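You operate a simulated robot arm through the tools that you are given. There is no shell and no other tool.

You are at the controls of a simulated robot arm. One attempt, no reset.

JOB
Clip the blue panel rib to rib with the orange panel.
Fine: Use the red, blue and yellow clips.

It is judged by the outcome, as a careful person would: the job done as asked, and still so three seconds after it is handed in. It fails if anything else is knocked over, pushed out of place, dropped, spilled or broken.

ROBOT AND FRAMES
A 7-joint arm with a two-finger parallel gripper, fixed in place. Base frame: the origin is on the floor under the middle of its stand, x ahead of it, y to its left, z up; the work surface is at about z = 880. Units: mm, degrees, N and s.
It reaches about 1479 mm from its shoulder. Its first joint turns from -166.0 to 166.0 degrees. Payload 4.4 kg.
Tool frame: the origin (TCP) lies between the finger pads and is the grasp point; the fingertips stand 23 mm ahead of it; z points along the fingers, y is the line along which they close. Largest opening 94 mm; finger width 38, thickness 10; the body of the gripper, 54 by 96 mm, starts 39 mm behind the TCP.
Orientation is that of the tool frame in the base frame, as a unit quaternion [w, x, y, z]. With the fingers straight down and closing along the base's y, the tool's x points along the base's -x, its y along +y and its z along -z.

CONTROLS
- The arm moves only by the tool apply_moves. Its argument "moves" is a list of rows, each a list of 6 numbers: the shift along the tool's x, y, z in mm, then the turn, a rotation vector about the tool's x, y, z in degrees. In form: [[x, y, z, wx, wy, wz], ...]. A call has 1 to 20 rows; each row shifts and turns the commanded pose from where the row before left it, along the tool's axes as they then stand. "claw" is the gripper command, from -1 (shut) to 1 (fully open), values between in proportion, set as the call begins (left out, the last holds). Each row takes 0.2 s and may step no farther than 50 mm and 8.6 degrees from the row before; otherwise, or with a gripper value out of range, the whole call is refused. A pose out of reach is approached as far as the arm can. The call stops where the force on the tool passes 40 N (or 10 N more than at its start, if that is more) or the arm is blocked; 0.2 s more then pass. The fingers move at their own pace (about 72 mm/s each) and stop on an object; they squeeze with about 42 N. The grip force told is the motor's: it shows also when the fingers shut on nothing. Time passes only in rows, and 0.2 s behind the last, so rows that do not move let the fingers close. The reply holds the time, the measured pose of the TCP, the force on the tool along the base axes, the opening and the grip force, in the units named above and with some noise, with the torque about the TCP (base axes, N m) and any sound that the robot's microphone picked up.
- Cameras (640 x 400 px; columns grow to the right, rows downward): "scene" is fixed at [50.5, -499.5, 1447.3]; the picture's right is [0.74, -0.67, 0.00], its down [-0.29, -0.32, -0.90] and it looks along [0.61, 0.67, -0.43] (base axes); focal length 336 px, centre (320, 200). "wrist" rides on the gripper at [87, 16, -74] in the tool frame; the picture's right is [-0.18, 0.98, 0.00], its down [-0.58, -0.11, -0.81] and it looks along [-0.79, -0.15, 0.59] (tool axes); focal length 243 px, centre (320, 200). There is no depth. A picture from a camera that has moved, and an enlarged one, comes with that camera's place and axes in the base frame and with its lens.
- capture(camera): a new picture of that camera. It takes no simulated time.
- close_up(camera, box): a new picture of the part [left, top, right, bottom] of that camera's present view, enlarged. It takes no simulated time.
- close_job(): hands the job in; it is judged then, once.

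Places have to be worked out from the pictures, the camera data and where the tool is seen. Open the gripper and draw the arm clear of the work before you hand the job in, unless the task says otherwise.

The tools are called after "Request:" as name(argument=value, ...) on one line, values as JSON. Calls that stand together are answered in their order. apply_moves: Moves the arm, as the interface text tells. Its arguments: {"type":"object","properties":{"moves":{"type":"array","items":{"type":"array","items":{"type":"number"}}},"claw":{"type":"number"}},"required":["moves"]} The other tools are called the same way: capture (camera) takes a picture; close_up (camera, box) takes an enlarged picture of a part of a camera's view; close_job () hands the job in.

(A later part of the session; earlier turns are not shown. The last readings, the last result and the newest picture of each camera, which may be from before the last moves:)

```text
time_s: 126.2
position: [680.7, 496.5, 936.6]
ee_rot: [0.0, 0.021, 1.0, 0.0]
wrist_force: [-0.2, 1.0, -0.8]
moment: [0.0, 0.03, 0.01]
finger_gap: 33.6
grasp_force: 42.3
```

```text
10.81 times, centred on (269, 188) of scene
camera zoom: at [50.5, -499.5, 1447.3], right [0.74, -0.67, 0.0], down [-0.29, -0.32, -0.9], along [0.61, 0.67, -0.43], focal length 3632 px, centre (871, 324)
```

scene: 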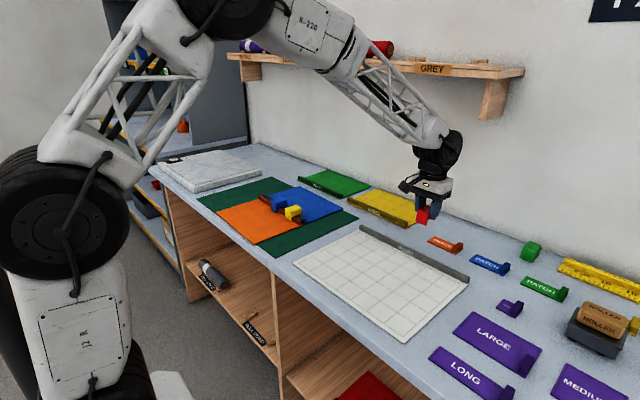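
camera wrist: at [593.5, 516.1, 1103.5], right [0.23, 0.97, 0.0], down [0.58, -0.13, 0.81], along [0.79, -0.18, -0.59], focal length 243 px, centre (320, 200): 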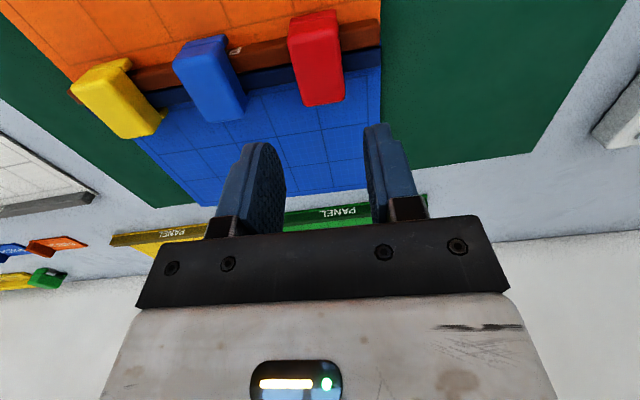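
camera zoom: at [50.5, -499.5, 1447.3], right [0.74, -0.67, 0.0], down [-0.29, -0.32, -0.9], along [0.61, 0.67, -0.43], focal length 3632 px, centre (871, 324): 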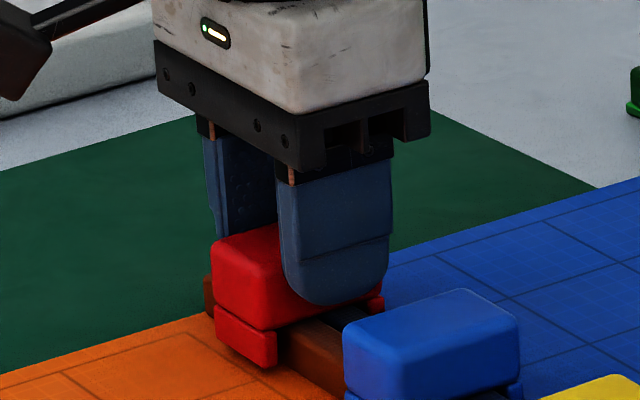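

No resistance in the first millimetre; there may be free play. I tug 1.5 mm more.

Request:
apply_moves(moves=[[0, 0, -1.5, 0, 0, 0], [0, 0, 0, 0, 0, 0], [0, 0, 0, 0, 0, 0]])

Request:
close_up(camera="scene", box=[245, 170, 293, 207])

Request:
close_up(camera="wrist", box=[260, 70, 380, 220])

```text
time_s: 127.0
position: [680.2, 495.3, 937.9]
ee_rot: [0.0, 0.021, 1.0, -0.001]
wrist_force: [-0.4, -0.4, -0.6]
moment: [0.03, 0.0, 0.02]
finger_gap: 33.6
grasp_force: 42.2
```

```text
10.81 times, centred on (269, 188) of scene
camera zoom: at [50.5, -499.5, 1447.3], right [0.74, -0.67, 0.0], down [-0.29, -0.32, -0.9], along [0.61, 0.67, -0.43], focal length 3632 px, centre (871, 324)
```

zoom: 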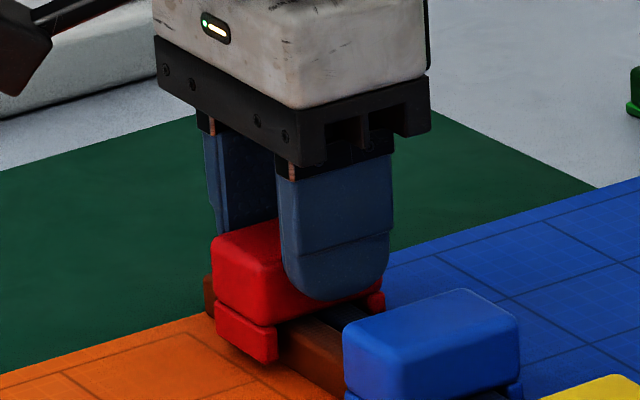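

```text
2.67 times, centred on (320, 145) of wrist
camera zoom: at [594.6, 516.2, 1012.5], right [0.23, 0.97, 0.0], down [0.58, -0.13, 0.81], along [0.79, -0.18, -0.59], focal length 647 px, centre (320, 347)
```

zoom: 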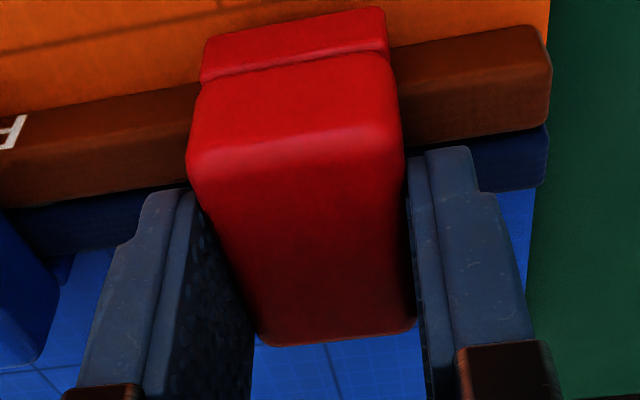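

It rises freely so far, within the free play seen below the catch during insertion. I lift a bit more to see if the catch holds.

Request:
apply_moves(moves=[[0, 0, -1.5, 0, 0, 0], [0, 0, 0, 0, 0, 0], [0, 0, 0, 0, 0, 0]])

Request:
apply_moves(moves=[[0, 0, -1, 0, 0, 0], [0, 0, 0, 0, 0, 0], [0, 0, 0, 0, 0, 0]])

Request:
close_up(camera="wrist", box=[260, 70, 380, 220])

Request:
close_up(camera="scene", box=[245, 170, 293, 207])

```text
time_s: 127.8
position: [679.5, 495.4, 939.3]
ee_rot: [0.0, 0.022, 1.0, 0.0]
wrist_force: [-0.4, -0.5, -0.2]
moment: [-0.01, -0.03, -0.02]
finger_gap: 33.9
grasp_force: 42.1
```

```text
time_s: 128.6
position: [679.4, 496.2, 941.0]
ee_rot: [0.0, 0.022, 1.0, 0.0]
wrist_force: [1.5, -1.1, 0.5]
moment: [0.02, 0.01, -0.01]
finger_gap: 33.6
grasp_force: 42.3
```

```text
2.67 times, centred on (320, 145) of wrist
camera zoom: at [593.9, 516.6, 1015.5], right [0.23, 0.97, 0.0], down [0.58, -0.13, 0.81], along [0.79, -0.18, -0.59], focal length 647 px, centre (320, 347)
```

zoom: 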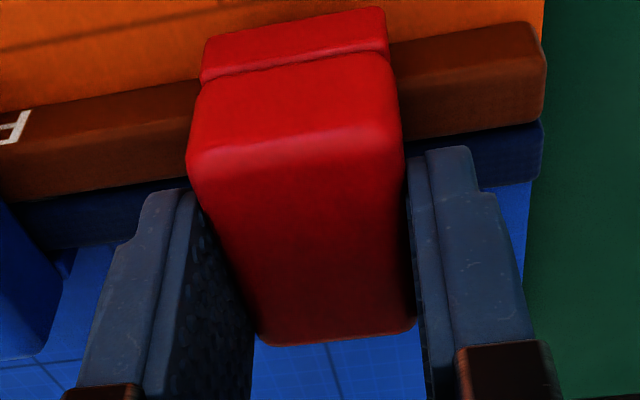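

```text
10.81 times, centred on (269, 188) of scene
camera zoom: at [50.5, -499.5, 1447.3], right [0.74, -0.67, 0.0], down [-0.29, -0.32, -0.9], along [0.61, 0.67, -0.43], focal length 3632 px, centre (871, 324)
```

zoom: 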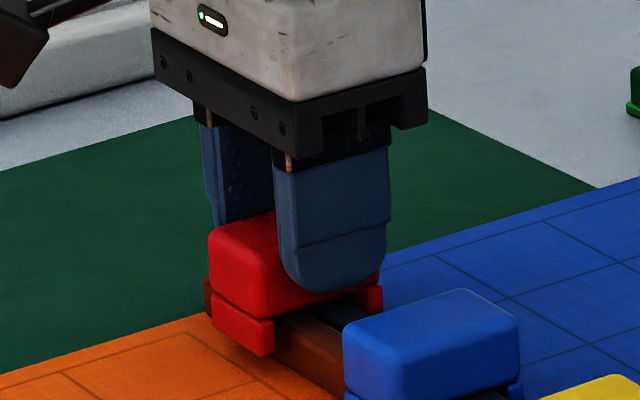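

The red clip rises about 5 mm with no resistance, so it isn't retained. I need to understand the mechanism; I compare the legs of red now with the unused green clip.

Request:
close_up(camera="scene", box=[255, 183, 287, 207])

Request:
close_up(camera="scene", box=[515, 235, 547, 265])

```text
16.00 times, centred on (271, 195) of scene
camera zoom: at [50.5, -499.5, 1447.3], right [0.74, -0.67, 0.0], down [-0.29, -0.32, -0.9], along [0.61, 0.67, -0.43], focal length 5376 px, centre (1104, 280)
```

zoom: 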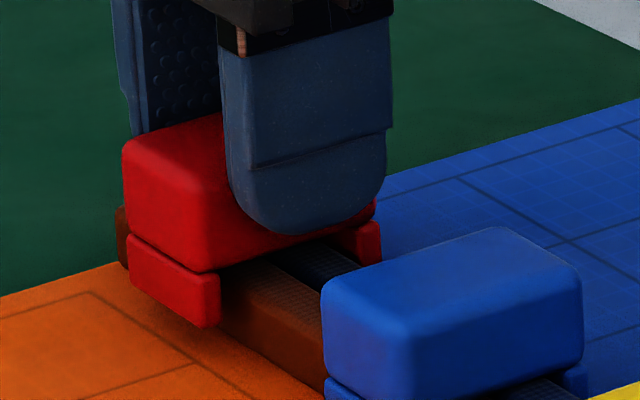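

```text
13.33 times, centred on (531, 250) of scene
camera zoom: at [50.5, -499.5, 1447.3], right [0.74, -0.67, 0.0], down [-0.29, -0.32, -0.9], along [0.61, 0.67, -0.43], focal length 4480 px, centre (-2493, -467)
```

zoom: 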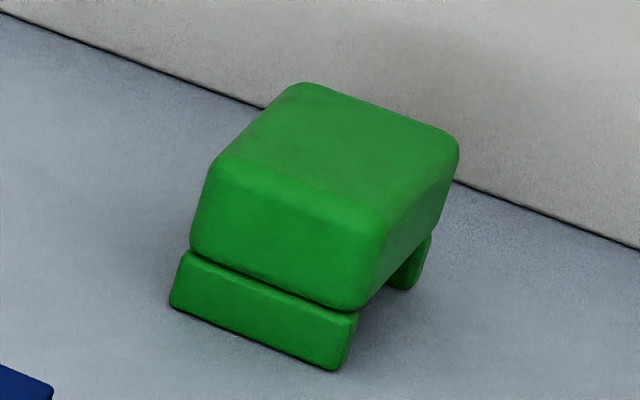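

The lift was free through the whole range. I lower it again in 1 mm steps, looking for the plate and the force, to understand the catch.

Request:
apply_moves(moves=[[0, 0, -3, 0, 0, 0], [0, 0, 0, 0, 0, 0], [0, 0, 0, 0, 0, 0]])

Request:
close_up(camera="wrist", box=[260, 70, 380, 220])

Request:
apply_moves(moves=[[0, 0, 2, 0, 0, 0], [0, 0, 0, 0, 0, 0], [0, 0, 0, 0, 0, 0]])

Request:
apply_moves(moves=[[0, 0, 1.5, 0, 0, 0], [0, 0, 0, 0, 0, 0], [0, 0, 0, 0, 0, 0]])

Request:
close_up(camera="wrist", box=[260, 70, 380, 220])

Request:
close_up(camera="scene", box=[255, 183, 287, 207])

```text
time_s: 129.4
position: [680.2, 495.7, 945.0]
ee_rot: [0.0, 0.022, 1.0, 0.0]
wrist_force: [0.4, -1.1, -0.4]
moment: [0.01, 0.0, 0.01]
finger_gap: 33.7
grasp_force: 41.8
```

```text
2.67 times, centred on (320, 145) of wrist
camera zoom: at [593.6, 516.3, 1018.2], right [0.23, 0.97, 0.0], down [0.58, -0.13, 0.81], along [0.79, -0.18, -0.59], focal length 647 px, centre (320, 347)
```

zoom: 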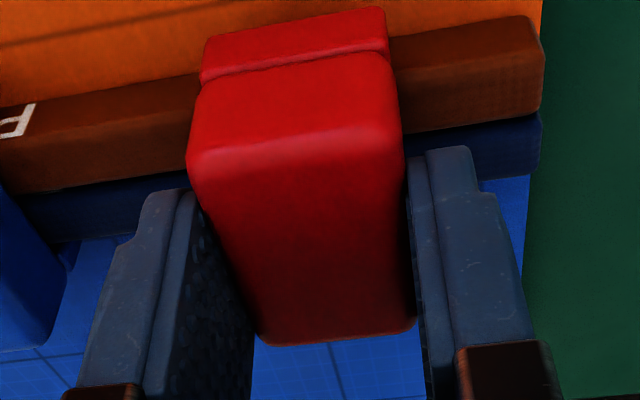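

```text
time_s: 130.2
position: [678.5, 495.7, 942.5]
ee_rot: [-0.001, 0.022, 1.0, 0.0]
wrist_force: [-0.3, -0.2, -0.9]
moment: [0.0, -0.02, 0.01]
finger_gap: 33.6
grasp_force: 42.1
```

```text
time_s: 131.0
position: [677.9, 495.9, 941.7]
ee_rot: [0.001, 0.022, 1.0, 0.0]
wrist_force: [-0.2, 0.1, -0.3]
moment: [-0.02, 0.02, 0.02]
finger_gap: 33.5
grasp_force: 41.9
```

```text
2.67 times, centred on (320, 145) of wrist
camera zoom: at [592.8, 516.6, 1015.1], right [0.23, 0.97, 0.0], down [0.58, -0.13, 0.81], along [0.79, -0.18, -0.59], focal length 647 px, centre (320, 347)
```

zoom: 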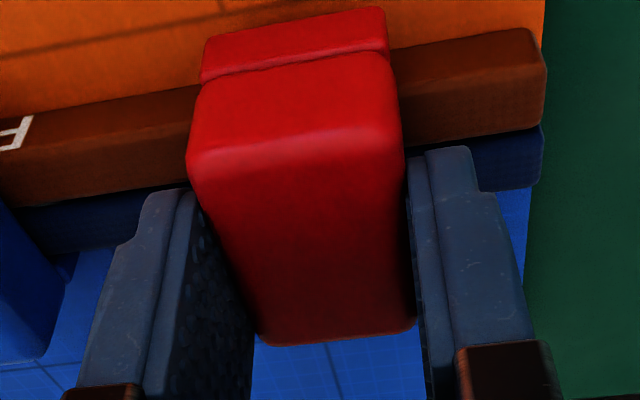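

```text
16.00 times, centred on (271, 195) of scene
camera zoom: at [50.5, -499.5, 1447.3], right [0.74, -0.67, 0.0], down [-0.29, -0.32, -0.9], along [0.61, 0.67, -0.43], focal length 5376 px, centre (1104, 280)
```

zoom: 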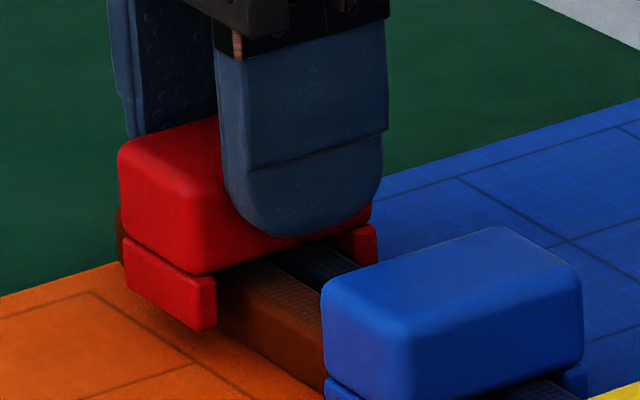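

No plate or force yet. I continue down in 1 mm steps, looking at the top each time.

Request:
apply_moves(moves=[[0, 0, 1, 0, 0, 0], [0, 0, 0, 0, 0, 0]])

Request:
close_up(camera="wrist", box=[260, 70, 380, 220])

Request:
apply_moves(moves=[[0, 0, 1, 0, 0, 0], [0, 0, 0, 0, 0, 0]])

Request:
close_up(camera="wrist", box=[260, 70, 380, 220])

Request:
apply_moves(moves=[[0, 0, 1, 0, 0, 0], [0, 0, 0, 0, 0, 0]])

Request:
close_up(camera="wrist", box=[260, 70, 380, 220])

```text
time_s: 131.6
position: [677.1, 496.6, 939.6]
ee_rot: [0.0, 0.023, 1.0, 0.0]
wrist_force: [1.4, -0.2, 0.2]
moment: [-0.02, -0.01, 0.02]
finger_gap: 33.4
grasp_force: 42.1
```

```text
2.67 times, centred on (320, 145) of wrist
camera zoom: at [592.4, 517.2, 1013.6], right [0.23, 0.97, 0.0], down [0.58, -0.13, 0.81], along [0.79, -0.18, -0.59], focal length 647 px, centre (320, 347)
```

zoom: 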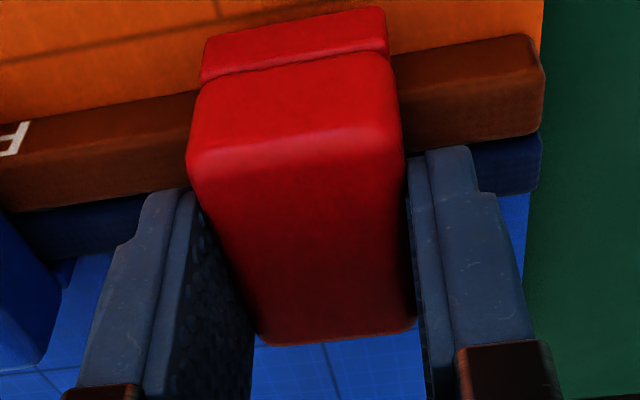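

```text
time_s: 132.2
position: [679.1, 497.2, 937.3]
ee_rot: [0.0, 0.022, 1.0, -0.001]
wrist_force: [-0.5, 0.5, -1.0]
moment: [0.03, 0.02, -0.02]
finger_gap: 33.8
grasp_force: 42.0
```

```text
2.67 times, centred on (320, 145) of wrist
camera zoom: at [592.4, 516.7, 1012.5], right [0.23, 0.97, 0.0], down [0.58, -0.13, 0.81], along [0.79, -0.18, -0.59], focal length 647 px, centre (320, 347)
```

zoom: 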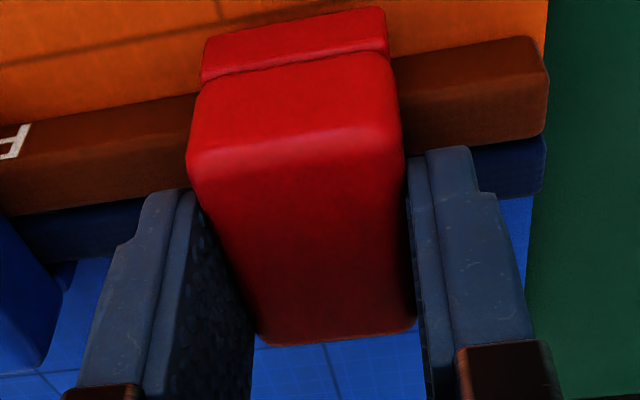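

```text
time_s: 132.8
position: [678.3, 496.9, 937.7]
ee_rot: [0.0, 0.022, 1.0, 0.001]
wrist_force: [-0.2, 0.0, 0.7]
moment: [0.02, -0.01, 0.01]
finger_gap: 33.6
grasp_force: 42.2
```

```text
2.67 times, centred on (320, 145) of wrist
camera zoom: at [592.9, 516.8, 1011.5], right [0.23, 0.97, 0.0], down [0.58, -0.13, 0.81], along [0.79, -0.18, -0.59], focal length 647 px, centre (320, 347)
```

zoom: 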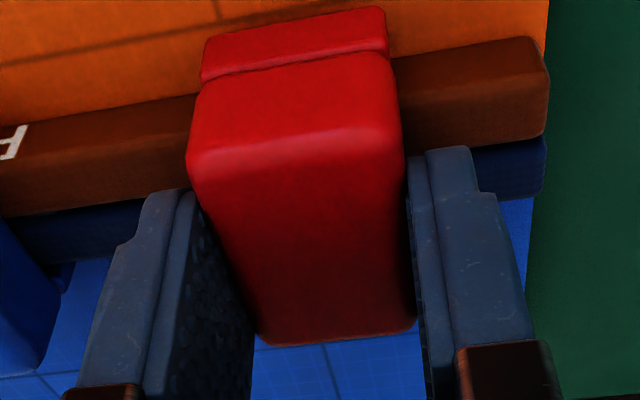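

No plate and no force this time, so something changed in the clip on its first insertion. I lift red clear and look at its end profile to compare it with how yellow looked before insertion.

Request:
apply_moves(moves=[[0, 0, -10, 0, 0, 0], [0, 0, -20, 0, 0, 0], [0, 0, -30, 0, 0, 0], [0, 0, -28, 0, 0, 0], [0, 0, 0, 0, 0, 0], [0, 0, 0, 0, 0, 0]])

Request:
close_up(camera="scene", box=[245, 140, 295, 180])

Request:
close_up(camera="wrist", box=[260, 70, 380, 220])

```text
time_s: 134.2
position: [677.5, 494.5, 1026.5]
ee_rot: [0.0, 0.022, 1.0, 0.0]
wrist_force: [-0.7, -0.5, -1.0]
moment: [-0.01, 0.01, 0.0]
finger_gap: 33.7
grasp_force: 42.1
```

```text
10.00 times, centred on (270, 160) of scene
camera zoom: at [50.5, -499.5, 1447.3], right [0.74, -0.67, 0.0], down [-0.29, -0.32, -0.9], along [0.61, 0.67, -0.43], focal length 3360 px, centre (820, 600)
```

zoom: 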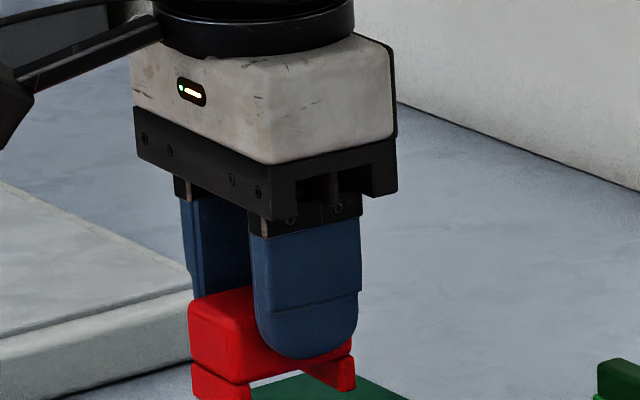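

```text
2.67 times, centred on (320, 145) of wrist
camera zoom: at [592.1, 513.9, 1101.5], right [0.23, 0.97, 0.0], down [0.58, -0.13, 0.81], along [0.79, -0.18, -0.59], focal length 647 px, centre (320, 347)
```

zoom: 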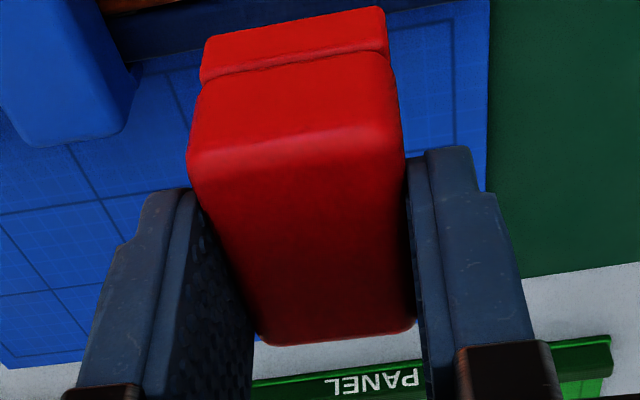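

I take a better-framed zoom on the lifted red clip.

Request:
close_up(camera="scene", box=[255, 160, 287, 185])

Request:
close_up(camera="scene", box=[235, 175, 320, 230])

```text
16.00 times, centred on (271, 172) of scene
camera zoom: at [50.5, -499.5, 1447.3], right [0.74, -0.67, 0.0], down [-0.29, -0.32, -0.9], along [0.61, 0.67, -0.43], focal length 5376 px, centre (1104, 640)
```

zoom: 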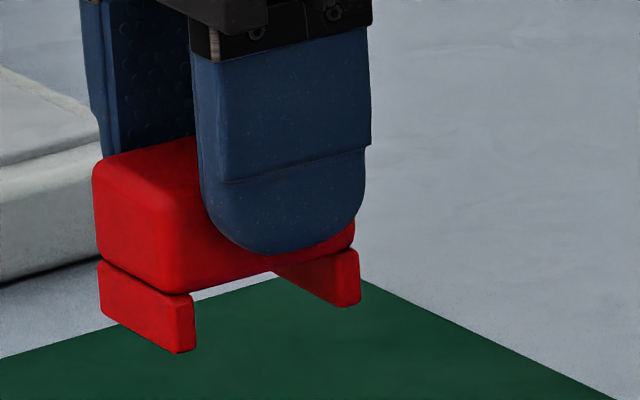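

```text
7.27 times, centred on (278, 202) of scene
camera zoom: at [50.5, -499.5, 1447.3], right [0.74, -0.67, 0.0], down [-0.29, -0.32, -0.9], along [0.61, 0.67, -0.43], focal length 2444 px, centre (629, 182)
```

zoom: 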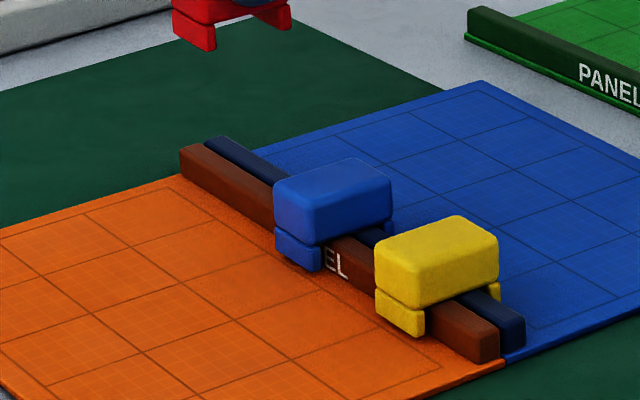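

The clip looks unchanged outside. I'll re-insert red slowly and watch the whole sequence closely this time.

Request:
apply_moves(moves=[[0, 0, 28, 0, 0, 0], [0, 0, 28, 0, 0, 0], [0, 0, 17, 0, 0, 0], [0, 0, 4, 0, 0, 0], [0, 0, 0, 0, 0, 0], [0, 0, 0, 0, 0, 0]])

Request:
apply_moves(moves=[[0, 0, 2, 0, 0, 0], [0, 0, 0, 0, 0, 0], [0, 0, 0, 0, 0, 0]])

Request:
apply_moves(moves=[[0, 0, 2, 0, 0, 0], [0, 0, 0, 0, 0, 0], [0, 0, 0, 0, 0, 0]])

Request:
close_up(camera="wrist", box=[260, 70, 380, 220])

Request:
apply_moves(moves=[[0, 0, 2, 0, 0, 0], [0, 0, 0, 0, 0, 0], [0, 0, 0, 0, 0, 0]])

Request:
close_up(camera="wrist", box=[260, 70, 380, 220])

```text
time_s: 135.6
position: [679.2, 493.9, 948.0]
ee_rot: [0.0, 0.022, 1.0, 0.001]
wrist_force: [-0.1, 1.3, 0.1]
moment: [0.01, 0.02, -0.04]
finger_gap: 33.7
grasp_force: 42.2
```

```text
time_s: 136.4
position: [678.4, 495.8, 947.1]
ee_rot: [0.0, 0.022, 1.0, 0.0]
wrist_force: [0.4, 0.1, 0.7]
moment: [0.03, 0.0, -0.01]
finger_gap: 33.5
grasp_force: 42.2
```

```text
time_s: 137.2
position: [678.9, 495.6, 944.7]
ee_rot: [0.0, 0.022, 1.0, 0.0]
wrist_force: [-0.2, -0.5, -0.5]
moment: [-0.04, -0.03, 0.0]
finger_gap: 33.6
grasp_force: 41.8
```

```text
2.67 times, centred on (320, 145) of wrist
camera zoom: at [593.6, 516.2, 1018.9], right [0.23, 0.97, 0.0], down [0.58, -0.13, 0.81], along [0.79, -0.18, -0.59], focal length 647 px, centre (320, 347)
```

zoom: 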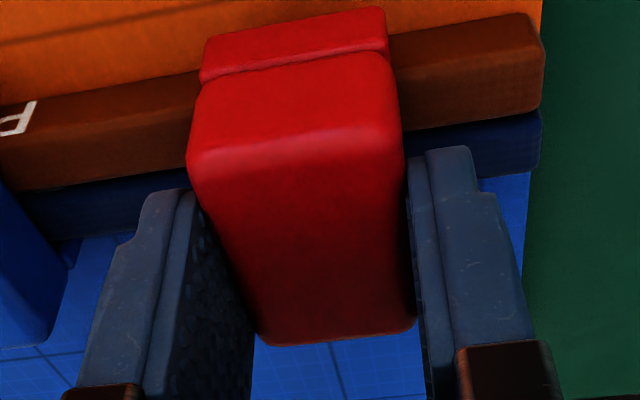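

```text
time_s: 138.0
position: [679.0, 496.5, 941.9]
ee_rot: [0.0, 0.021, 1.0, 0.0]
wrist_force: [0.2, 0.1, 0.1]
moment: [-0.01, 0.02, 0.0]
finger_gap: 33.4
grasp_force: 41.6
```

```text
2.67 times, centred on (320, 145) of wrist
camera zoom: at [593.5, 517.0, 1016.6], right [0.23, 0.97, 0.0], down [0.58, -0.13, 0.81], along [0.79, -0.18, -0.59], focal length 647 px, centre (320, 347)
```

zoom: 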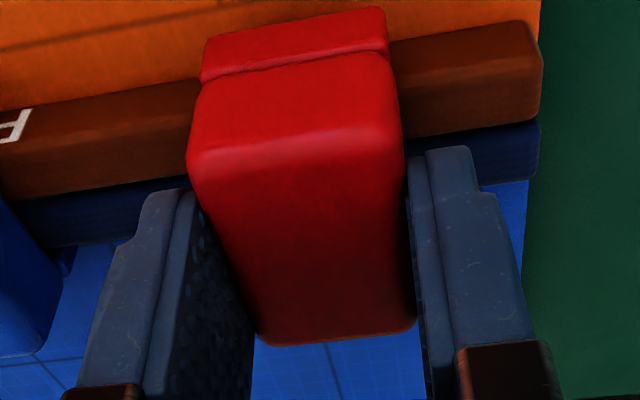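

Nothing yet at 942. I keep going in 1 mm steps.

Request:
apply_moves(moves=[[0, 0, 1, 0, 0, 0], [0, 0, 0, 0, 0, 0], [0, 0, 0, 0, 0, 0]])

Request:
close_up(camera="wrist", box=[260, 70, 380, 220])

Request:
apply_moves(moves=[[0, 0, 1, 0, 0, 0], [0, 0, 0, 0, 0, 0], [0, 0, 0, 0, 0, 0]])

Request:
close_up(camera="wrist", box=[260, 70, 380, 220])

Request:
apply_moves(moves=[[0, 0, 1, 0, 0, 0], [0, 0, 0, 0, 0, 0], [0, 0, 0, 0, 0, 0]])

Request:
close_up(camera="wrist", box=[260, 70, 380, 220])

Request:
apply_moves(moves=[[0, 0, 1, 0, 0, 0], [0, 0, 0, 0, 0, 0], [0, 0, 0, 0, 0, 0]])

Request:
close_up(camera="wrist", box=[260, 70, 380, 220])

```text
time_s: 138.8
position: [679.7, 496.7, 941.5]
ee_rot: [0.001, 0.022, 1.0, -0.001]
wrist_force: [0.6, 0.2, 2.1]
moment: [-0.02, -0.04, 0.01]
finger_gap: 33.3
grasp_force: 41.9
```

```text
2.67 times, centred on (320, 145) of wrist
camera zoom: at [593.2, 517.3, 1015.6], right [0.23, 0.97, 0.0], down [0.58, -0.13, 0.81], along [0.79, -0.18, -0.59], focal length 647 px, centre (320, 347)
```

zoom: 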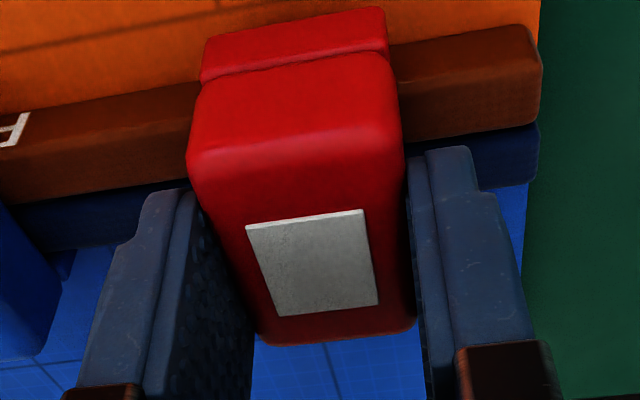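

```text
time_s: 139.6
position: [678.5, 497.3, 941.0]
ee_rot: [0.002, 0.022, 1.0, 0.0]
wrist_force: [-2.8, 2.6, 12.9]
moment: [0.11, 0.19, -0.02]
finger_gap: 33.9
grasp_force: 41.9
```

```text
2.67 times, centred on (320, 145) of wrist
camera zoom: at [593.7, 516.8, 1014.5], right [0.23, 0.97, 0.0], down [0.58, -0.13, 0.81], along [0.79, -0.18, -0.59], focal length 647 px, centre (320, 347)
```

zoom: 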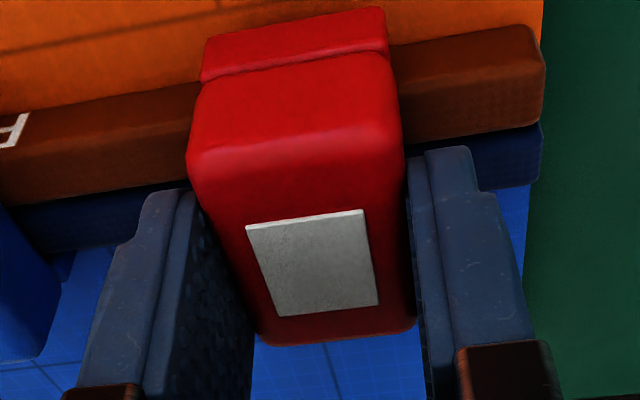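

```text
time_s: 140.4
position: [678.8, 496.2, 938.4]
ee_rot: [0.0, 0.022, 1.0, 0.0]
wrist_force: [0.3, -0.7, -0.4]
moment: [-0.01, 0.02, -0.02]
finger_gap: 33.5
grasp_force: 42.1
```

```text
2.67 times, centred on (320, 145) of wrist
camera zoom: at [593.4, 516.5, 1012.8], right [0.23, 0.97, 0.0], down [0.58, -0.13, 0.81], along [0.79, -0.18, -0.59], focal length 647 px, centre (320, 347)
```

zoom: 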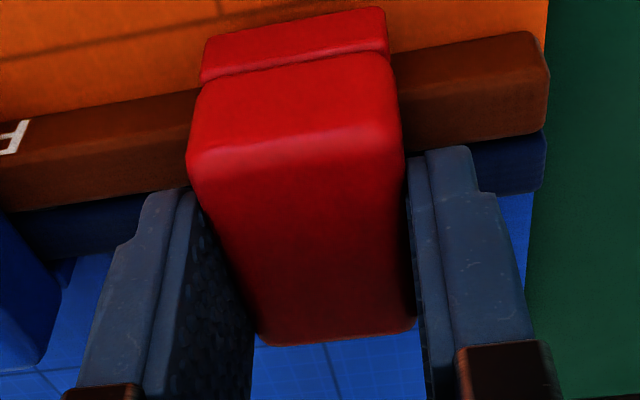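

```text
time_s: 141.2
position: [679.4, 497.3, 938.9]
ee_rot: [0.0, 0.022, 1.0, 0.0]
wrist_force: [-0.2, -0.2, -0.6]
moment: [-0.01, 0.0, 0.02]
finger_gap: 33.7
grasp_force: 41.9
```

```text
2.67 times, centred on (320, 145) of wrist
camera zoom: at [593.5, 516.7, 1012.6], right [0.23, 0.97, 0.0], down [0.58, -0.13, 0.81], along [0.79, -0.18, -0.59], focal length 647 px, centre (320, 347)
```

zoom: 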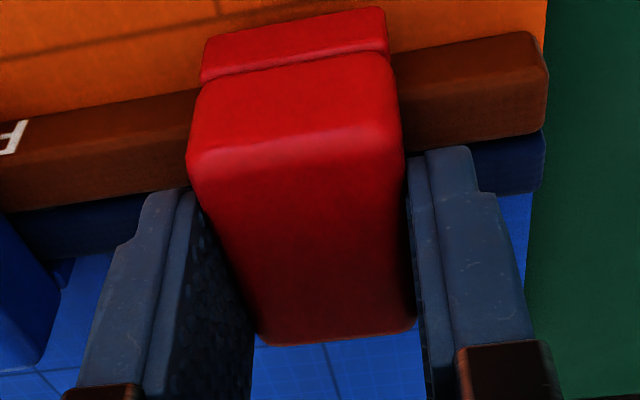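

The catch re-arms when the clip is taken off: it stops the clip hard, shows the plate, and gives way at roughly 15 N. Let me check slowly whether it resists coming off anywhere on the way up.

Request:
apply_moves(moves=[[0, 0, -3, 0, 0, 0], [0, 0, 0, 0, 0, 0]])

Request:
apply_moves(moves=[[0, 0, -2, 0, 0, 0], [0, 0, 0, 0, 0, 0]])

Request:
apply_moves(moves=[[0, 0, -2, 0, 0, 0], [0, 0, 0, 0, 0, 0]])

Request:
apply_moves(moves=[[0, 0, -2, 0, 0, 0], [0, 0, 0, 0, 0, 0]])

Request:
close_up(camera="scene", box=[245, 170, 293, 207])

```text
time_s: 141.8
position: [678.9, 497.3, 941.7]
ee_rot: [0.0, 0.022, 1.0, 0.0]
wrist_force: [0.5, 0.1, -0.5]
moment: [0.0, -0.02, 0.02]
finger_gap: 33.5
grasp_force: 41.8
```

```text
time_s: 142.4
position: [679.0, 495.8, 943.7]
ee_rot: [0.0, 0.021, 1.0, 0.001]
wrist_force: [-0.2, -0.6, -0.4]
moment: [0.03, 0.0, 0.0]
finger_gap: 33.7
grasp_force: 42.5
```

```text
time_s: 143.0
position: [678.9, 496.3, 945.6]
ee_rot: [0.0, 0.022, 1.0, 0.0]
wrist_force: [-0.8, -0.1, -0.8]
moment: [0.02, -0.01, -0.02]
finger_gap: 33.4
grasp_force: 41.9
```

```text
time_s: 143.6
position: [678.0, 495.5, 948.1]
ee_rot: [0.0, 0.022, 1.0, 0.0]
wrist_force: [0.3, 0.1, -1.0]
moment: [0.04, -0.04, -0.01]
finger_gap: 33.8
grasp_force: 41.9
```

```text
10.81 times, centred on (269, 188) of scene
camera zoom: at [50.5, -499.5, 1447.3], right [0.74, -0.67, 0.0], down [-0.29, -0.32, -0.9], along [0.61, 0.67, -0.43], focal length 3632 px, centre (871, 324)
```

zoom: 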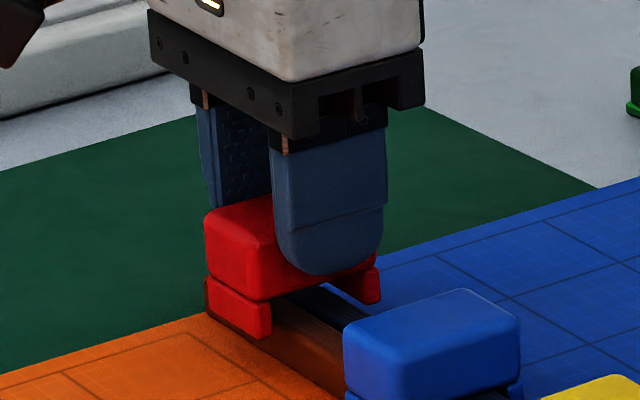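

No resistance anywhere, so past the catch it just sits loose. Maybe the raised plate marks the engaged state; I'll lift clear to re-arm, come down to plate-up at light force, and tug from there.

Request:
apply_moves(moves=[[0, 0, -15, 0, 0, 0], [0, 0, -15, 0, 0, 0], [0, 0, 0, 0, 0, 0], [0, 0, 15, 0, 0, 0], [0, 0, 15, 0, 0, 0], [0, 0, 4, 0, 0, 0], [0, 0, 0, 0, 0, 0], [0, 0, 0, 0, 0, 0]])

Request:
apply_moves(moves=[[0, 0, 1.5, 0, 0, 0], [0, 0, 0, 0, 0, 0], [0, 0, 0, 0, 0, 0]])

Request:
apply_moves(moves=[[0, 0, 0.8, 0, 0, 0], [0, 0, 0, 0, 0, 0], [0, 0, 0, 0, 0, 0]])

Request:
close_up(camera="wrist", box=[260, 70, 380, 220])

```text
time_s: 145.4
position: [678.7, 496.7, 944.4]
ee_rot: [-0.001, 0.022, 1.0, 0.0]
wrist_force: [0.1, -0.5, -0.8]
moment: [-0.02, 0.01, 0.04]
finger_gap: 33.3
grasp_force: 42.0
```

```text
time_s: 146.2
position: [678.3, 497.5, 943.5]
ee_rot: [0.001, 0.021, 1.0, 0.0]
wrist_force: [0.5, 0.5, -0.9]
moment: [0.01, 0.0, 0.01]
finger_gap: 33.7
grasp_force: 42.4
```

```text
time_s: 147.0
position: [678.5, 495.8, 941.5]
ee_rot: [0.0, 0.022, 1.0, 0.001]
wrist_force: [-0.2, 0.4, -0.1]
moment: [-0.03, -0.05, -0.01]
finger_gap: 33.8
grasp_force: 42.2
```

```text
2.67 times, centred on (320, 145) of wrist
camera zoom: at [592.5, 516.5, 1016.3], right [0.23, 0.97, 0.0], down [0.58, -0.13, 0.81], along [0.79, -0.18, -0.59], focal length 647 px, centre (320, 347)
```

zoom: 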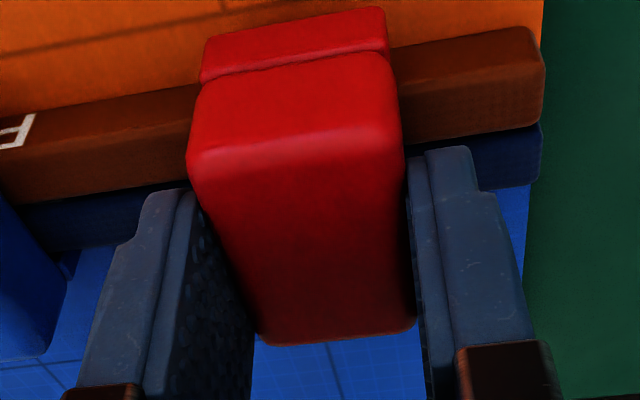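

Not yet in contact. I go down by half millimetres.

Request:
apply_moves(moves=[[0, 0, 0.6, 0, 0, 0], [0, 0, 0, 0, 0, 0], [0, 0, 0, 0, 0, 0]])

Request:
close_up(camera="wrist", box=[260, 70, 380, 220])

Request:
apply_moves(moves=[[0, 0, 0.5, 0, 0, 0], [0, 0, 0, 0, 0, 0], [0, 0, 0, 0, 0, 0]])

Request:
close_up(camera="wrist", box=[260, 70, 380, 220])

```text
time_s: 147.8
position: [677.9, 496.0, 941.9]
ee_rot: [-0.001, 0.022, 1.0, -0.001]
wrist_force: [0.3, 2.2, 4.9]
moment: [0.04, 0.03, 0.04]
finger_gap: 33.6
grasp_force: 42.1
```

```text
2.67 times, centred on (320, 145) of wrist
camera zoom: at [592.6, 516.1, 1015.3], right [0.23, 0.97, 0.0], down [0.58, -0.13, 0.81], along [0.79, -0.18, -0.59], focal length 647 px, centre (320, 347)
```

zoom: 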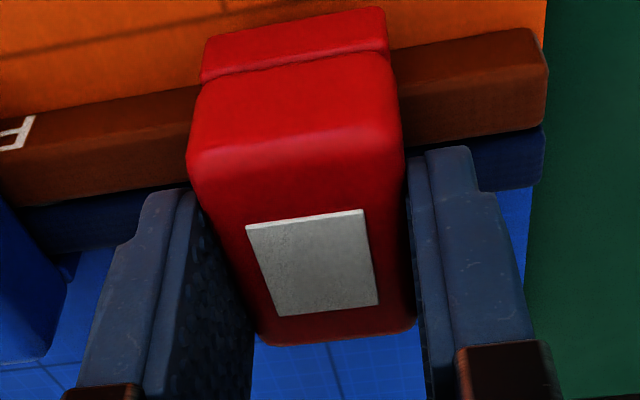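

```text
time_s: 148.6
position: [678.9, 495.5, 939.7]
ee_rot: [0.0, 0.022, 1.0, -0.001]
wrist_force: [-0.7, 0.7, 9.5]
moment: [0.0, 0.06, 0.0]
finger_gap: 33.7
grasp_force: 42.3
```

```text
2.67 times, centred on (320, 145) of wrist
camera zoom: at [592.7, 516.3, 1014.8], right [0.23, 0.97, 0.0], down [0.58, -0.13, 0.81], along [0.79, -0.18, -0.59], focal length 647 px, centre (320, 347)
```

zoom: 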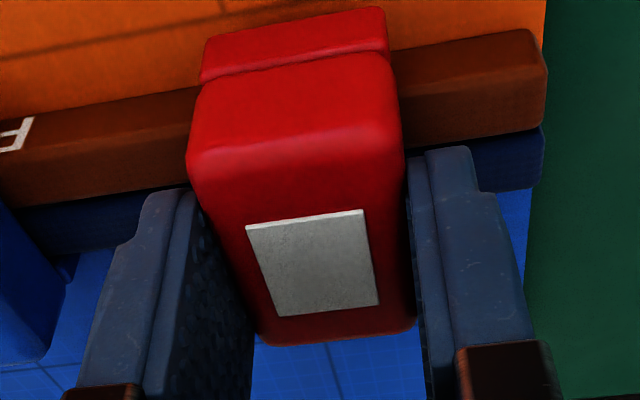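

Plate up at 9.5 N. Now I tug up from this state in small steps.

Request:
apply_moves(moves=[[0, 0, -1, 0, 0, 0], [0, 0, 0, 0, 0, 0], [0, 0, 0, 0, 0, 0]])

Request:
close_up(camera="wrist", box=[260, 70, 380, 220])

Request:
apply_moves(moves=[[0, 0, -1, 0, 0, 0], [0, 0, 0, 0, 0, 0], [0, 0, 0, 0, 0, 0]])

Request:
close_up(camera="wrist", box=[260, 70, 380, 220])

Request:
apply_moves(moves=[[0, 0, -1, 0, 0, 0], [0, 0, 0, 0, 0, 0], [0, 0, 0, 0, 0, 0]])

Request:
close_up(camera="wrist", box=[260, 70, 380, 220])

```text
time_s: 149.4
position: [679.1, 495.4, 942.0]
ee_rot: [-0.001, 0.022, 1.0, 0.001]
wrist_force: [2.5, -0.5, 1.4]
moment: [0.01, -0.05, 0.04]
finger_gap: 33.5
grasp_force: 41.7
```

```text
2.67 times, centred on (320, 145) of wrist
camera zoom: at [592.5, 516.3, 1015.6], right [0.23, 0.97, 0.0], down [0.58, -0.13, 0.81], along [0.79, -0.18, -0.59], focal length 647 px, centre (320, 347)
```

zoom: 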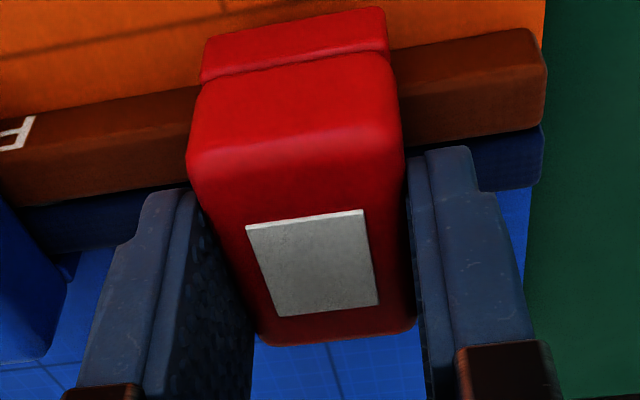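

```text
time_s: 150.2
position: [678.1, 496.3, 942.1]
ee_rot: [0.001, 0.022, 1.0, 0.0]
wrist_force: [0.5, 1.2, -1.7]
moment: [0.02, -0.02, 0.04]
finger_gap: 33.5
grasp_force: 42.2
```

```text
2.67 times, centred on (320, 145) of wrist
camera zoom: at [592.9, 516.6, 1016.1], right [0.23, 0.97, 0.0], down [0.58, -0.13, 0.81], along [0.79, -0.18, -0.59], focal length 647 px, centre (320, 347)
```

zoom: 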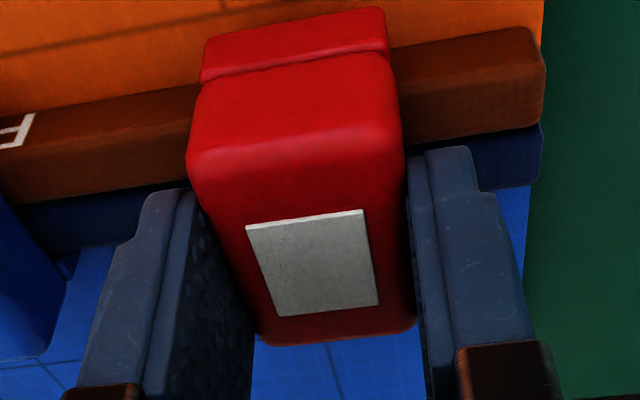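

```text
time_s: 151.0
position: [677.6, 496.2, 942.8]
ee_rot: [0.0, 0.021, 1.0, 0.0]
wrist_force: [-0.1, -0.1, -1.2]
moment: [-0.06, -0.01, -0.01]
finger_gap: 33.6
grasp_force: 41.9
```

```text
2.67 times, centred on (320, 145) of wrist
camera zoom: at [592.6, 516.9, 1016.9], right [0.23, 0.97, 0.0], down [0.58, -0.13, 0.81], along [0.79, -0.18, -0.59], focal length 647 px, centre (320, 347)
```

zoom: 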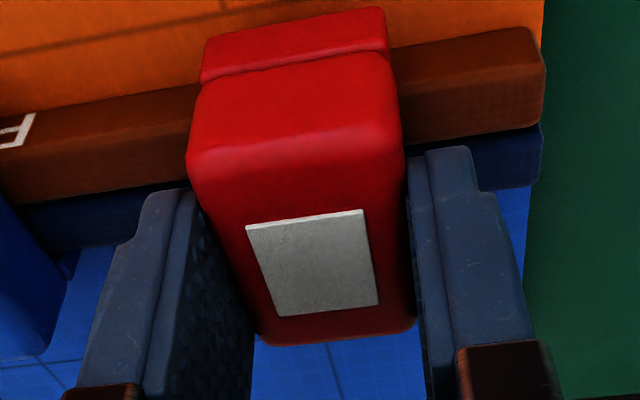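

The plate stays up after easing off, and the pull shows a slight negative force. I tug a little more.

Request:
apply_moves(moves=[[0, 0, -1, 0, 0, 0], [0, 0, 0, 0, 0, 0], [0, 0, 0, 0, 0, 0]])

Request:
close_up(camera="wrist", box=[260, 70, 380, 220])

Request:
close_up(camera="scene", box=[245, 170, 293, 207])

```text
time_s: 151.8
position: [677.7, 495.1, 943.8]
ee_rot: [0.0, 0.022, 1.0, 0.0]
wrist_force: [0.0, 0.5, -1.2]
moment: [0.04, 0.0, -0.01]
finger_gap: 33.5
grasp_force: 42.0
```

```text
2.67 times, centred on (320, 145) of wrist
camera zoom: at [592.6, 516.5, 1017.6], right [0.23, 0.97, 0.0], down [0.58, -0.13, 0.81], along [0.79, -0.18, -0.59], focal length 647 px, centre (320, 347)
```

zoom: 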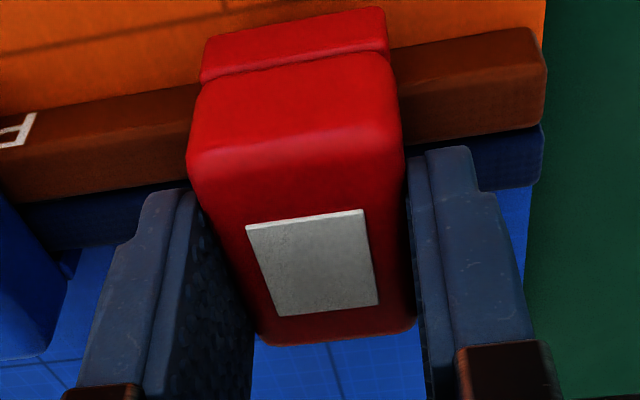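

```text
10.81 times, centred on (269, 188) of scene
camera zoom: at [50.5, -499.5, 1447.3], right [0.74, -0.67, 0.0], down [-0.29, -0.32, -0.9], along [0.61, 0.67, -0.43], focal length 3632 px, centre (871, 324)
```

zoom: 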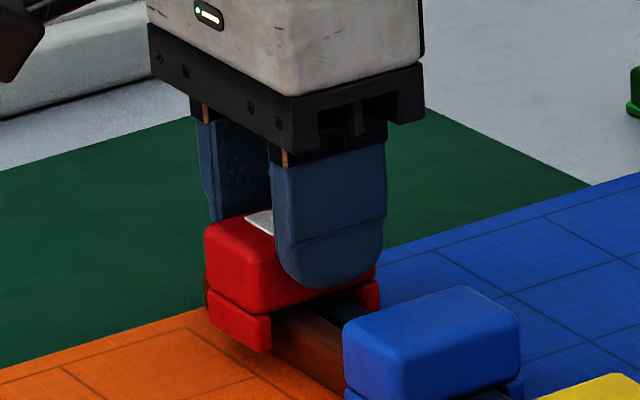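

The panels are rising together with the clip: plate up means latched, and pressing past it had released the clips. I lower red 3 mm back down to rest, keeping the plate up.

Request:
apply_moves(moves=[[0, 0, 1, 0, 0, 0], [0, 0, 1, 0, 0, 0], [0, 0, 0.8, 0, 0, 0], [0, 0, 0, 0, 0, 0], [0, 0, 0, 0, 0, 0]])

Request:
close_up(camera="wrist", box=[260, 70, 380, 220])

Request:
close_up(camera="scene", box=[190, 150, 350, 250])

```text
time_s: 153.0
position: [678.4, 495.4, 942.0]
ee_rot: [-0.001, 0.023, 1.0, -0.001]
wrist_force: [1.3, 2.1, 5.0]
moment: [0.1, -0.04, 0.02]
finger_gap: 33.4
grasp_force: 42.1
```

```text
2.67 times, centred on (320, 145) of wrist
camera zoom: at [593.4, 516.3, 1015.3], right [0.23, 0.97, 0.0], down [0.58, -0.13, 0.81], along [0.79, -0.18, -0.59], focal length 647 px, centre (320, 347)
```

zoom: 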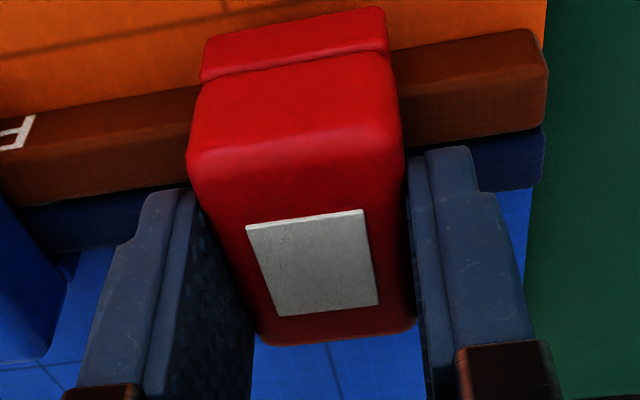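

```text
4.00 times, centred on (270, 200) of scene
camera zoom: at [50.5, -499.5, 1447.3], right [0.74, -0.67, 0.0], down [-0.29, -0.32, -0.9], along [0.61, 0.67, -0.43], focal length 1344 px, centre (520, 200)
```

zoom: 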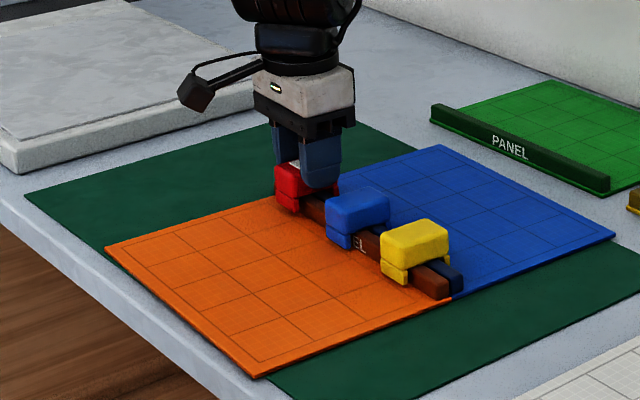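

Back in contact (5 N) with the plate still up. I ease off slightly and release red.

Request:
apply_moves(moves=[[0, 0, -0.4, 0, 0, 0], [0, 0, 0, 0, 0, 0]])

Request:
apply_moves(moves=[[0, 0, 0, 0, 0, 0], [0, 0, 0, 0, 0, 0], [0, 0, 0, 0, 0, 0]], claw=-0.05)

Request:
apply_moves(moves=[[0, 0, -5, 0, 0, 0], [0, 0, -10, 0, 0, 0], [0, 0, -20, 0, 0, 0], [0, 0, -25, 0, 0, 0], [0, 0, -25, 0, 0, 0], [0, 0, 0, 0, 0, 0], [0, 0, 0, 0, 0, 0]])

Request:
close_up(camera="scene", box=[240, 165, 320, 227])

Request:
capture(camera="wrist")

```text
time_s: 153.6
position: [678.4, 495.5, 941.8]
ee_rot: [0.0, 0.021, 1.0, 0.0]
wrist_force: [0.6, 2.3, 3.0]
moment: [0.11, -0.02, -0.01]
finger_gap: 33.7
grasp_force: 42.3
```

```text
time_s: 154.4
position: [679.0, 495.8, 941.1]
ee_rot: [0.0, 0.021, 1.0, 0.0]
wrist_force: [0.0, 0.1, -0.7]
moment: [-0.03, -0.01, 0.01]
finger_gap: 44.7
grasp_force: 0.1
```

```text
time_s: 156.0
position: [678.3, 495.9, 1027.7]
ee_rot: [0.0, 0.022, 1.0, 0.0]
wrist_force: [0.7, 0.2, 1.0]
moment: [-0.01, 0.01, 0.01]
finger_gap: 44.7
grasp_force: 0.0
```

```text
6.45 times, centred on (280, 196) of scene
camera zoom: at [50.5, -499.5, 1447.3], right [0.74, -0.67, 0.0], down [-0.29, -0.32, -0.9], along [0.61, 0.67, -0.43], focal length 2168 px, centre (578, 226)
```

zoom: 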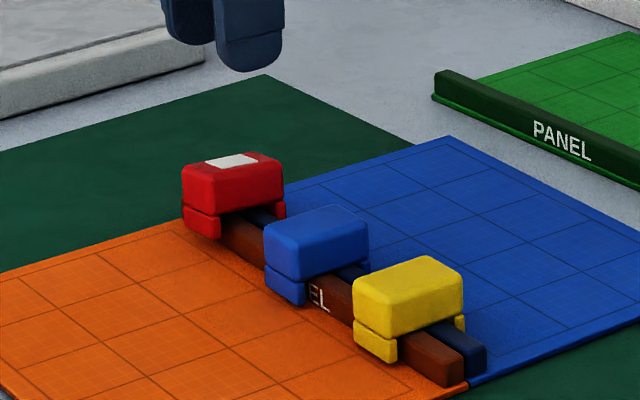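

```text
taken
camera wrist: at [592.1, 517.0, 1101.0], right [0.23, 0.97, 0.0], down [0.58, -0.13, 0.81], along [0.79, -0.18, -0.59], focal length 243 px, centre (320, 200)
```

wrist: 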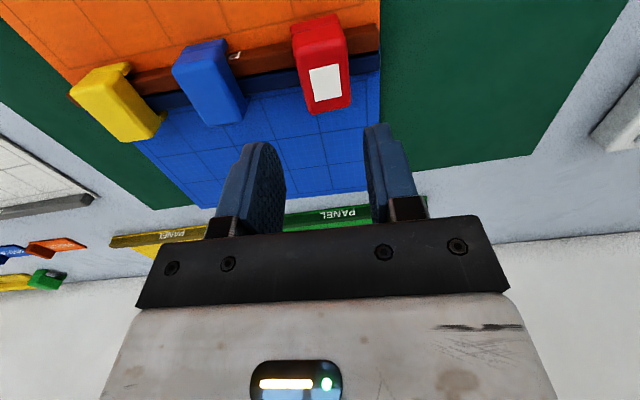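

Red is latched with its plate showing. Now I redo blue: regrip it, lift it clear to re-arm, and lower only until its plate shows.

Request:
apply_moves(moves=[[0, -42.5, 0, 0, 0, 0], [0, -42.5, 0, 0, 0, 0], [0, 0, 30, 0, 0, 0], [0, 0, 30, 0, 0, 0], [0, 0, 20, 0, 0, 0], [0, 0, 12, 0, 0, 0], [0, 0, 0, 0, 0, 0], [0, 0, 0, 0, 0, 0], [0, 0, 0, 0, 0, 0]])

Request:
close_up(camera="wrist", box=[240, 50, 400, 225])

Request:
close_up(camera="scene", box=[255, 175, 303, 212])

```text
time_s: 158.0
position: [674.9, 410.7, 934.6]
ee_rot: [0.0, 0.021, 1.0, 0.0]
wrist_force: [0.5, -0.1, -0.3]
moment: [-0.04, 0.0, 0.0]
finger_gap: 44.6
grasp_force: 0.1
```

```text
2.29 times, centred on (320, 138) of wrist
camera zoom: at [589.0, 431.0, 1008.8], right [0.23, 0.97, 0.0], down [0.58, -0.13, 0.81], along [0.79, -0.18, -0.59], focal length 555 px, centre (320, 343)
```

zoom: 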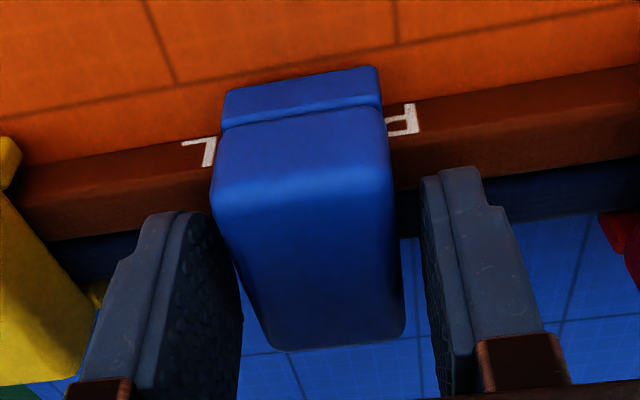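

```text
10.81 times, centred on (279, 194) of scene
camera zoom: at [50.5, -499.5, 1447.3], right [0.74, -0.67, 0.0], down [-0.29, -0.32, -0.9], along [0.61, 0.67, -0.43], focal length 3632 px, centre (763, 270)
```

zoom: 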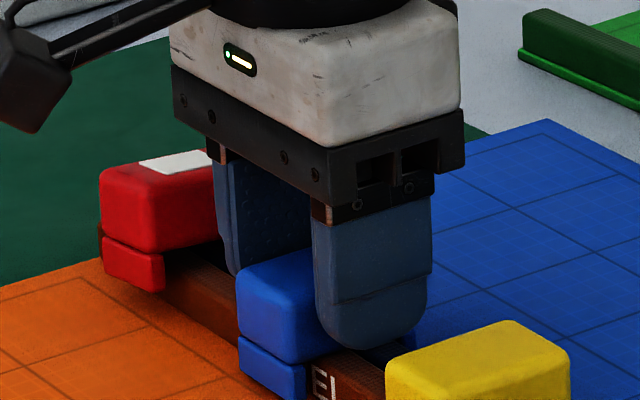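

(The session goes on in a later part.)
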